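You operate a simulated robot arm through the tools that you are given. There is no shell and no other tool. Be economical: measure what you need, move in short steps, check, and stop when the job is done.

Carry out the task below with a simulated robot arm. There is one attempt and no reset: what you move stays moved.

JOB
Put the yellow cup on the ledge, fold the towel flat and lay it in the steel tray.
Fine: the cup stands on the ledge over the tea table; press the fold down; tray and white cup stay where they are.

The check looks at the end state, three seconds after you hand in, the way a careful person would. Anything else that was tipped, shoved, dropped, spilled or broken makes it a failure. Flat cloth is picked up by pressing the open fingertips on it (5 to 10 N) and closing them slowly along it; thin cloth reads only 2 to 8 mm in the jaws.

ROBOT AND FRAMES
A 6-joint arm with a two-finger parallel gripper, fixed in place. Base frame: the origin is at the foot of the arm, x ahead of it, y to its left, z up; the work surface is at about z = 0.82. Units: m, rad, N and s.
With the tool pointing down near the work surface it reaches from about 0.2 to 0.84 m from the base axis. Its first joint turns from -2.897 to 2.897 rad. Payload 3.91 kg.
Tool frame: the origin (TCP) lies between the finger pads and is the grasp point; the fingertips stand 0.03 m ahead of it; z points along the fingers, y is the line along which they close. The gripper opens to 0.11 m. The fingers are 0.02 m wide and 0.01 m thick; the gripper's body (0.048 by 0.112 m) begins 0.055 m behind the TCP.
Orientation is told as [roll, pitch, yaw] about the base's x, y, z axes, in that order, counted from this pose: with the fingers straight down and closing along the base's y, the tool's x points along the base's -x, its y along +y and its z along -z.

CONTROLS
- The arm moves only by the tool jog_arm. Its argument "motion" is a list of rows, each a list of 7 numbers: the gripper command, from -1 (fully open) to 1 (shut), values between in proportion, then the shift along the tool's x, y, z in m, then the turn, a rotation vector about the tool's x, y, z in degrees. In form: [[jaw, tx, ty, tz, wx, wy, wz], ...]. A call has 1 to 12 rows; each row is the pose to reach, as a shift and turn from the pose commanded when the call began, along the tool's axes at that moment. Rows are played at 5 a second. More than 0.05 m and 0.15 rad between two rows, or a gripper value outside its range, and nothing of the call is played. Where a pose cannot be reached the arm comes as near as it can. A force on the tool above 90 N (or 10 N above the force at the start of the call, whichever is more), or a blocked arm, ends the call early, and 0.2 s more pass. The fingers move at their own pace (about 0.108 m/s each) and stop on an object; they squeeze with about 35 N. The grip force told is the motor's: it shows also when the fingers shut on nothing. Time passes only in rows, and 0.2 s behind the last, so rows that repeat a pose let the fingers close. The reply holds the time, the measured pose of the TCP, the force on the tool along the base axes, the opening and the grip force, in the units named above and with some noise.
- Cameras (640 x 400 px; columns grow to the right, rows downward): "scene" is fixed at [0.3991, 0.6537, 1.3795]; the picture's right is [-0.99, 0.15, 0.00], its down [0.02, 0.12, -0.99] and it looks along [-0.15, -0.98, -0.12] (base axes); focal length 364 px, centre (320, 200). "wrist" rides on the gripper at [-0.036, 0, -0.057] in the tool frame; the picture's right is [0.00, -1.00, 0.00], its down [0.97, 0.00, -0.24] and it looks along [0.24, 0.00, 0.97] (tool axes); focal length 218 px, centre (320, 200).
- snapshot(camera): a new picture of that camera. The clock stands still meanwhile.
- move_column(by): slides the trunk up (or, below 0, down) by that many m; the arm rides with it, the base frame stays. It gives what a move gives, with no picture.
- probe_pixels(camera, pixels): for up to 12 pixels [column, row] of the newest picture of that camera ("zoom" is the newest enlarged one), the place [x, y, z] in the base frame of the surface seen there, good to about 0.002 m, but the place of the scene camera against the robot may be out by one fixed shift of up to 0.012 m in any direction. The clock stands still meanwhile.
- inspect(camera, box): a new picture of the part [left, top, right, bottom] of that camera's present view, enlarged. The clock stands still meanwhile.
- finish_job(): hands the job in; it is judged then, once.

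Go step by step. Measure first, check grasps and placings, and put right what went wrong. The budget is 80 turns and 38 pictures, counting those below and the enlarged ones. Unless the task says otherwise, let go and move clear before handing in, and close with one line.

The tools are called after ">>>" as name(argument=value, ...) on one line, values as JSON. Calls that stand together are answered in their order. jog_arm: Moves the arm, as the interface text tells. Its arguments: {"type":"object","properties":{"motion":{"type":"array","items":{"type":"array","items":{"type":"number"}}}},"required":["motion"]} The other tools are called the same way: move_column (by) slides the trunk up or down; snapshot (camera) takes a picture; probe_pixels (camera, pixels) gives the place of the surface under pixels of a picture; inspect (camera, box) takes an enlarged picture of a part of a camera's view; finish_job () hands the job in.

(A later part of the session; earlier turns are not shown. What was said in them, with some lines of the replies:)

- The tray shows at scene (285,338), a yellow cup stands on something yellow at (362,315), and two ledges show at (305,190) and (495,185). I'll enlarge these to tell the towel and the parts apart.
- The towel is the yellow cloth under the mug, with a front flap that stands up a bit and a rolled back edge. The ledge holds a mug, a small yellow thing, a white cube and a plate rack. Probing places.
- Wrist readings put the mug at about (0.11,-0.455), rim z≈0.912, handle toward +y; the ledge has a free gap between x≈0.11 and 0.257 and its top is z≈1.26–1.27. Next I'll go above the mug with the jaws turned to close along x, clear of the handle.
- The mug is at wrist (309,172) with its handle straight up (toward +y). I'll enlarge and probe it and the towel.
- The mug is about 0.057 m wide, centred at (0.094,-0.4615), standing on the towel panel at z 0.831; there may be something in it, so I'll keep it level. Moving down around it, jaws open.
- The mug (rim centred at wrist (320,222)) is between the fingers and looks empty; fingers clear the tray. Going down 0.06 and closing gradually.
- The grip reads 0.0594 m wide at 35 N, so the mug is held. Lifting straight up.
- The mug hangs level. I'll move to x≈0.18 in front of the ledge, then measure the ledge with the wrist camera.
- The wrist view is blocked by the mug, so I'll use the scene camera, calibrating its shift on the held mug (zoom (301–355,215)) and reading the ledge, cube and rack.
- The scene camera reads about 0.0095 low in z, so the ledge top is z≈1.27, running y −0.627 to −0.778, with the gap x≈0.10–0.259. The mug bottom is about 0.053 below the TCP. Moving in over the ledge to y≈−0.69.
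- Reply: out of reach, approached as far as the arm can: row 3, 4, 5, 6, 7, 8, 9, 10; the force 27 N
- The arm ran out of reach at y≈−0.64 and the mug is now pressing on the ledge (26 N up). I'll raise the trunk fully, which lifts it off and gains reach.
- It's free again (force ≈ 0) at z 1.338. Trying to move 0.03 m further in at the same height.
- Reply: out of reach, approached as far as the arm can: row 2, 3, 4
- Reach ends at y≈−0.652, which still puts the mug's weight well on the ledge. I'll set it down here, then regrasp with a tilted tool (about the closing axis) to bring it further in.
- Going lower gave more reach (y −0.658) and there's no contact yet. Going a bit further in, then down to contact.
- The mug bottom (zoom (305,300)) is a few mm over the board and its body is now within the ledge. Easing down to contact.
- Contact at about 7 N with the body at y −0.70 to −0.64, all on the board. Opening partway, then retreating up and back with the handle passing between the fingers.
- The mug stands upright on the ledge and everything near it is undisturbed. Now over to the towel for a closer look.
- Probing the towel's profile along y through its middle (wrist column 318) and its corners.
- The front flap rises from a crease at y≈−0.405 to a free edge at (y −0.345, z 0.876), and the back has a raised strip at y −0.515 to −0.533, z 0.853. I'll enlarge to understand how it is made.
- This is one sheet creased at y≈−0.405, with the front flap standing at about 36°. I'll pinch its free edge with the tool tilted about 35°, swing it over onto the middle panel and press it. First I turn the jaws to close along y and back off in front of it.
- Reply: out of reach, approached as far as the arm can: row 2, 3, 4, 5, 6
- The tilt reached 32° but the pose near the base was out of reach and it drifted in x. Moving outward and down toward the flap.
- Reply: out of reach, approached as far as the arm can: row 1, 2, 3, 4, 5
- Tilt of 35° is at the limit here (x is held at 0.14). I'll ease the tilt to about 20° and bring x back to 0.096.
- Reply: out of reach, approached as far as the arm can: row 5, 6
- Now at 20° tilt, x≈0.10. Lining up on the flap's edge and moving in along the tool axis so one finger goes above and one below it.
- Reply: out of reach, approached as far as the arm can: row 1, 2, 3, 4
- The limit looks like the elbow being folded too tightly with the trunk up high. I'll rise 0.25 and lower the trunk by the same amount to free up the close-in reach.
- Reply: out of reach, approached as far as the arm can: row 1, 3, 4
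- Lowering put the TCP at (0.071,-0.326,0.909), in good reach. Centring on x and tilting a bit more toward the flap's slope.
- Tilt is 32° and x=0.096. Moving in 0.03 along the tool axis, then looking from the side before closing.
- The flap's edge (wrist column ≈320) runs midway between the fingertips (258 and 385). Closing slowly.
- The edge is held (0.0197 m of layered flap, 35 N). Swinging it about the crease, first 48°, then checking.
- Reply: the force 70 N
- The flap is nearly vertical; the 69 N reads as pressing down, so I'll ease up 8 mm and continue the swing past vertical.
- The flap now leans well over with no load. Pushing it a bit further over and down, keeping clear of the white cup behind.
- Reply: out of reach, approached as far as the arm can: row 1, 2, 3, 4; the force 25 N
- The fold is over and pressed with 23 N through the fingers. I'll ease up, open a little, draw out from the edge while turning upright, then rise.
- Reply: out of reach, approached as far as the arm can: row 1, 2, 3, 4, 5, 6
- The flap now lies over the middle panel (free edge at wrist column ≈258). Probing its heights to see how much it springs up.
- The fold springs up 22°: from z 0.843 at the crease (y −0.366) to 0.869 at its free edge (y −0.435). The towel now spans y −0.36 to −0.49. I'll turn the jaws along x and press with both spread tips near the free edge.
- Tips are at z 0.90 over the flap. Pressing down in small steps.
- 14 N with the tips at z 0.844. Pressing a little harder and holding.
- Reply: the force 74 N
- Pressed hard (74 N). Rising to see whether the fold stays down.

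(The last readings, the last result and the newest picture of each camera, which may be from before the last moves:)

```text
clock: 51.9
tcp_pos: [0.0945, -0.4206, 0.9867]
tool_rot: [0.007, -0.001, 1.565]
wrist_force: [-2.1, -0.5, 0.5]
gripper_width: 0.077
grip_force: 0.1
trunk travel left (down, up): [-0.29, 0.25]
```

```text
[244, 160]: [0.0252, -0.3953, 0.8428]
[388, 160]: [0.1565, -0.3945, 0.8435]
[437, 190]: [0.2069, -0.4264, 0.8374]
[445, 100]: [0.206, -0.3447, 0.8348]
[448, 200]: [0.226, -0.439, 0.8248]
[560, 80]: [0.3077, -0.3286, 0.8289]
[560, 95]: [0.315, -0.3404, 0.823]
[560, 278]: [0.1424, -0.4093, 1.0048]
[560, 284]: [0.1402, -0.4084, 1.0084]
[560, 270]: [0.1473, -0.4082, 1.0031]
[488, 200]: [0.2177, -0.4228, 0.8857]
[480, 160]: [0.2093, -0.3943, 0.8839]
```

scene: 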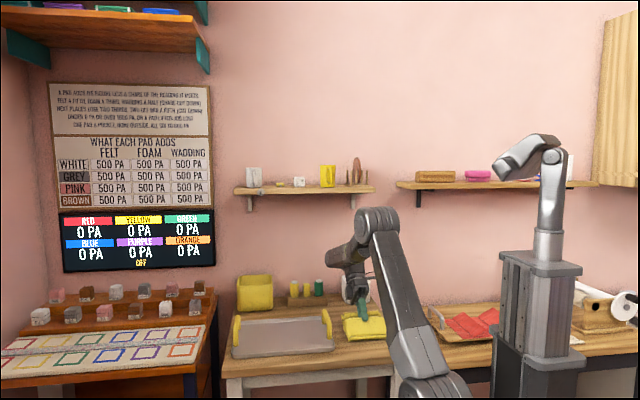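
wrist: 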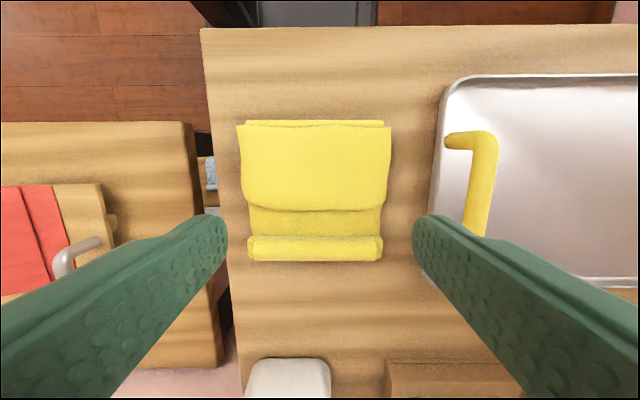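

The fold now lies flat (z 0.844 all across). Next I'll pick the towel up by the stiff hem at its back (y −0.471 to −0.493, z up to 0.854), which belongs to the bottom layer. Turning the jaws to close along y above it.

>>> jog_arm(motion=[[-0.4, 0.006, 0, 0.0, 0, 0, 8.2], [-0.2, 0.012, 0, 0.0, 0, 0, 16.4], [0, 0.018, 0, 0.0, 0, 0, 24.5], [0.2, 0.024, 0, 0.0, 0, 0, 32.7], [0.31, 0.03, 0, 0.0, 0, 0, 40.9], [0.31, 0.036, 0, 0.0, 0, 0, 49.1], [0.31, 0.042, 0, 0.0, 0, 0, 57.3], [0.31, 0.048, 0, 0.01, 0, 0, 65.5], [0.31, 0.054, 0.001, 0.02, 0, 0, 73.6], [0.31, 0.058, 0.002, 0.04, 0, 0, 81.8], [0.31, 0.0614, 0.002, 0.06, 0, 0, 90], [0.31, 0.0614, 0.002, 0.06, 0, 0, 90]])

>>> snapshot(camera="wrist")

```text
clock: 54.5
tcp_pos: [0.0915, -0.4813, 0.9268]
tool_rot: [0.002, 0.007, -0.007]
wrist_force: [0.0, -0.9, 0.0]
gripper_width: 0.0381
grip_force: 0.1
trunk travel left (down, up): [-0.29, 0.25]
```

```text
10 pictures are left
```

wrist: 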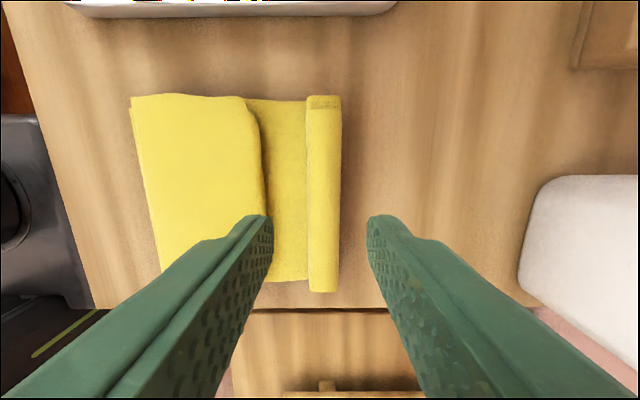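

The hem (wrist column ≈323) sits midway between the fingertips (272 and 370). Going down to tip height z≈0.836.

>>> jog_arm(motion=[[0.31, 0, 0, 0.025, 0, 0, 0], [0.31, 0, 0, 0.045, 0, 0, 0], [0.31, 0, 0, 0.056, 0, 0, 0], [0.31, 0, 0, 0.061, 0, 0, 0], [0.31, 0, 0, 0.061, 0, 0, 0]])

```text
clock: 55.7
tcp_pos: [0.0909, -0.4815, 0.8659]
tool_rot: [0.0, 0.006, -0.005]
wrist_force: [-0.6, 0.3, -0.3]
gripper_width: 0.0382
grip_force: 0.0
trunk travel left (down, up): [-0.29, 0.25]
```

No contact yet. Down 2 mm more and closing slowly on the hem.

>>> jog_arm(motion=[[0.31, 0, 0, 0.003, 0, 0, 0], [0.5, 0, 0, 0.003, 0, 0, 0], [0.6, 0, 0, 0.003, 0, 0, 0], [0.7, 0, 0, 0.003, 0, 0, 0], [0.85, 0, 0, 0.003, 0, 0, 0], [1, 0, 0, 0.003, 0, 0, 0], [1, 0, 0, 0.003, 0, 0, 0]])

```text
clock: 57.3
tcp_pos: [0.092, -0.4816, 0.8631]
tool_rot: [0.002, 0.007, -0.006]
wrist_force: [0.1, -0.3, 0.3]
gripper_width: 0.021
grip_force: 34.9
trunk travel left (down, up): [-0.29, 0.25]
```

The hem is held, 0.021 m wide at 35 N. Lifting a little to see how the towel hangs.

>>> jog_arm(motion=[[1, 0, 0, -0.005, 0, 0, 0], [1, 0, 0, -0.015, 0, 0, 0], [1, 0, 0, -0.03, 0, 0, 0], [1, 0, 0, -0.045, 0, 0, 0], [1, 0, 0, -0.06, 0, 0, 0], [1, 0, 0, -0.06, 0, 0, 0]])

>>> inspect(camera="scene", box=[310, 260, 430, 350])

```text
clock: 58.7
tcp_pos: [0.0912, -0.4821, 0.9235]
tool_rot: [0.003, 0.008, -0.004]
wrist_force: [0.3, 0.2, -1.4]
gripper_width: 0.0209
grip_force: 35.2
trunk travel left (down, up): [-0.29, 0.25]
```

```text
4.44 times, centred on (370, 305) of scene
```

zoom: 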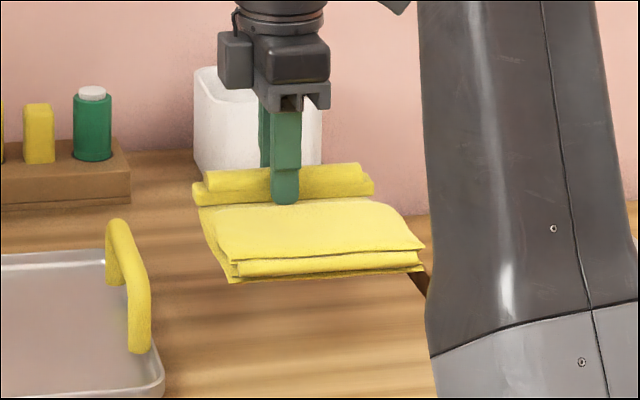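

The towel lifts almost level, still folded. Raising it over the tray handle and carrying it to x≈0.36, with y unchanged.

>>> jog_arm(motion=[[1, 0, 0, -0.03, 0, 0, 0], [1, 0, 0, -0.06, 0, 0, 0], [1, -0.02, 0, -0.07, 0, 0, 0], [1, -0.05, 0, -0.07, 0, 0, 0], [1, -0.085, 0, -0.07, 0, 0, 0], [1, -0.12, 0, -0.07, 0, 0, 0], [1, -0.155, 0, -0.07, 0, 0, 0], [1, -0.19, 0, -0.07, 0, 0, 0], [1, -0.225, 0, -0.07, 0, 0, 0], [1, -0.255, 0, -0.07, 0, 0, 0], [1, -0.27, 0, -0.07, 0, 0, 0], [1, -0.27, 0, -0.07, 0, 0, 0]])

>>> snapshot(camera="wrist")

>>> inspect(camera="scene", box=[220, 260, 380, 365])

```text
clock: 61.3
tcp_pos: [0.3633, -0.4835, 0.9908]
tool_rot: [0.003, 0.007, -0.005]
wrist_force: [0.4, 0.5, -1.7]
gripper_width: 0.0212
grip_force: 35.1
trunk travel left (down, up): [-0.29, 0.25]
```

```text
8 pictures are left
```

wrist: 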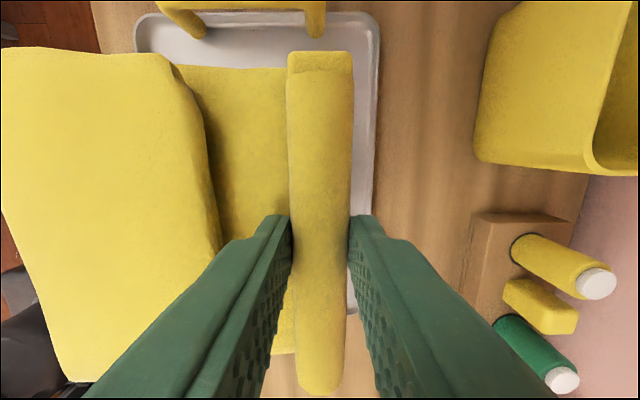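

```text
3.81 times, centred on (300, 312) of scene
```

zoom: 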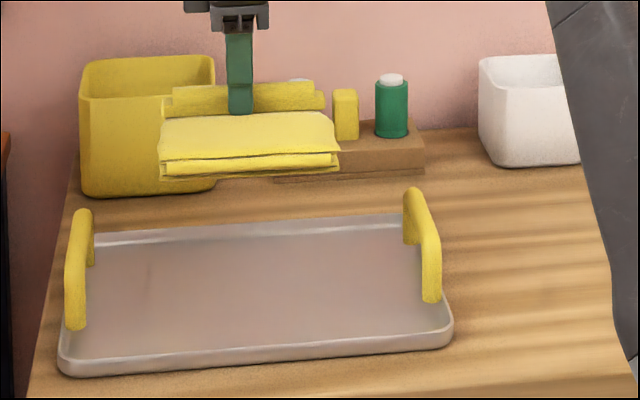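

The towel hangs folded over the tray. Measuring the tray's rims to centre it.

>>> probe_pixels(camera="wrist", pixels=[[365, 120], [374, 120], [360, 150], [250, 18], [20, 200], [100, 200], [190, 200], [320, 200], [380, 60]])

>>> probe_pixels(camera="zoom", pixels=[[250, 222], [250, 235], [260, 345], [260, 352], [80, 300], [432, 270], [260, 300], [200, 160], [200, 168], [250, 178]])

```text
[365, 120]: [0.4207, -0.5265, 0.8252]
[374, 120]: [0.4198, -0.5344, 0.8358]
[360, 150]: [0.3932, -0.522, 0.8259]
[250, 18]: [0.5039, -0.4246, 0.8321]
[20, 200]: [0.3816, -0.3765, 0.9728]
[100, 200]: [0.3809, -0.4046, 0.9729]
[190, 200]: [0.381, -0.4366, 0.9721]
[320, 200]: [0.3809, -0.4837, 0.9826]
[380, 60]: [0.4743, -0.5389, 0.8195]
```

```text
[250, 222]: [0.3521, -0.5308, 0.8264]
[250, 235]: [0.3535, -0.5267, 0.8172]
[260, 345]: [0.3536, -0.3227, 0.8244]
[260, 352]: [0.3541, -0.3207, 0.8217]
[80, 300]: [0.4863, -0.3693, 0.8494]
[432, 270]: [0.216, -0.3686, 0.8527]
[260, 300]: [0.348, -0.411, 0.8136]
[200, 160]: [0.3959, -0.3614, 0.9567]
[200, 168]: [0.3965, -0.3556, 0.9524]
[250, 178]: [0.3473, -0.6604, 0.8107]
```

The tray interior runs y −0.53 to −0.325 and x about 0.22–0.50; the towel is centred. Lowering until it just touches the tray floor (TCP ≈0.868).

>>> jog_arm(motion=[[1, 0, 0, 0.03, 0, 0, 0], [1, 0, 0, 0.06, 0, 0, 0], [1, 0, 0, 0.085, 0, 0, 0], [1, 0, 0, 0.1, 0, 0, 0], [1, 0, 0, 0.11, 0, 0, 0], [1, 0, 0, 0.116, 0, 0, 0], [1, 0, 0, 0.12, 0, 0, 0], [1, 0, 0, 0.12, 0, 0, 0]])

```text
clock: 63.1
tcp_pos: [0.3622, -0.4827, 0.8718]
tool_rot: [0.002, 0.009, -0.005]
wrist_force: [-0.1, 0.0, -1.5]
gripper_width: 0.0211
grip_force: 34.9
trunk travel left (down, up): [-0.29, 0.25]
```

Still hanging free. Down 3 mm more, opening just a little, then rising.

>>> jog_arm(motion=[[1, 0, 0, 0.002, 0, 0, 0], [1, 0, 0, 0.003, 0, 0, 0], [0.5, 0, 0, 0.003, 0, 0, 0], [0.35, 0, 0, 0.003, 0, 0, 0], [0.35, 0, 0, 0.003, 0, 0, 0], [0.35, 0, 0, -0.01, 0, 0, 0], [0.35, 0, 0, -0.03, 0, 0, 0], [0.35, 0, 0, -0.07, 0, 0, 0], [0.35, 0, 0, -0.115, 0, 0, 0], [0.35, 0, 0, -0.16, 0, 0, 0], [0.35, 0, 0, -0.16, 0, 0, 0]])

>>> snapshot(camera="wrist")

>>> inspect(camera="scene", box=[220, 260, 380, 365])

```text
clock: 65.5
tcp_pos: [0.3629, -0.482, 1.0316]
tool_rot: [0.002, 0.007, -0.005]
wrist_force: [0.6, -0.7, 0.3]
gripper_width: 0.0361
grip_force: 0.0
trunk travel left (down, up): [-0.29, 0.25]
```

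```text
6 pictures are left
```

wrist: 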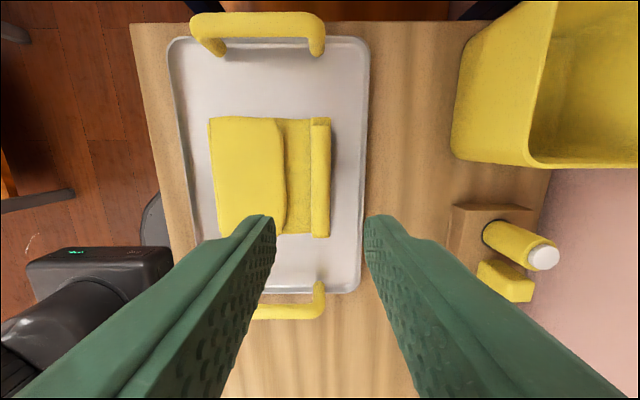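

```text
3.81 times, centred on (300, 312) of scene
```

zoom: 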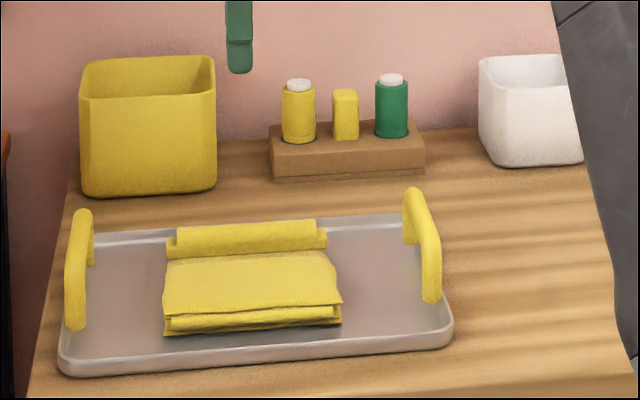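

>>> probe_pixels(camera="wrist", pixels=[[213, 170], [220, 170], [235, 170], [250, 170], [265, 170], [278, 170], [283, 170], [295, 170], [320, 170], [260, 125], [245, 215], [300, 90]])

>>> inspect(camera="scene", box=[280, 140, 380, 202])

```text
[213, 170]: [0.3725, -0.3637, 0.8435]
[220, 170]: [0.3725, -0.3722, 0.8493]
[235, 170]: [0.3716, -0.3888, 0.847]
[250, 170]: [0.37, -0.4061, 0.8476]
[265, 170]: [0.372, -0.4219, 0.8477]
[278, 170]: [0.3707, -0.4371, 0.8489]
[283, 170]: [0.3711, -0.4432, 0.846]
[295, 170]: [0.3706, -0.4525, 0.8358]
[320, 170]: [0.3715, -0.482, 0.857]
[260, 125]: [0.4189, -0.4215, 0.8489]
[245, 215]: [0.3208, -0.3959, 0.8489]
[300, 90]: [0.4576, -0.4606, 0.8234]
```

```text
6.40 times, centred on (330, 171) of scene
```

zoom: 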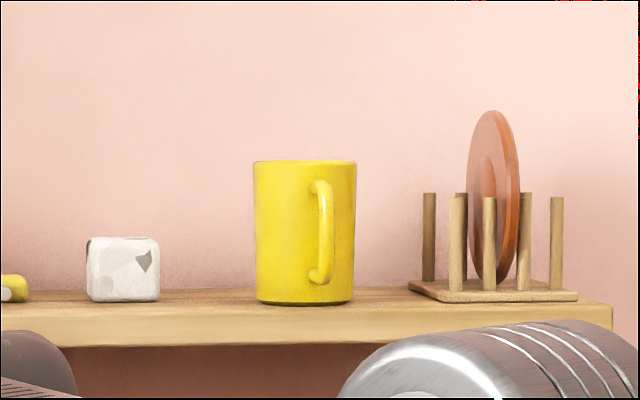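

The towel lies flat and folded inside the tray (top z 0.847–0.849 all across). The mug stands upright on the ledge, and the tray and white cup look unmoved. The gripper is clear, so I'm handing in.

>>> finish_job()

```text
The job is handed in.
```

The yellow cup stands on the ledge, and the towel is folded, pressed flat and lying in the steel tray; the last pictures show the tray and white cup where they were.
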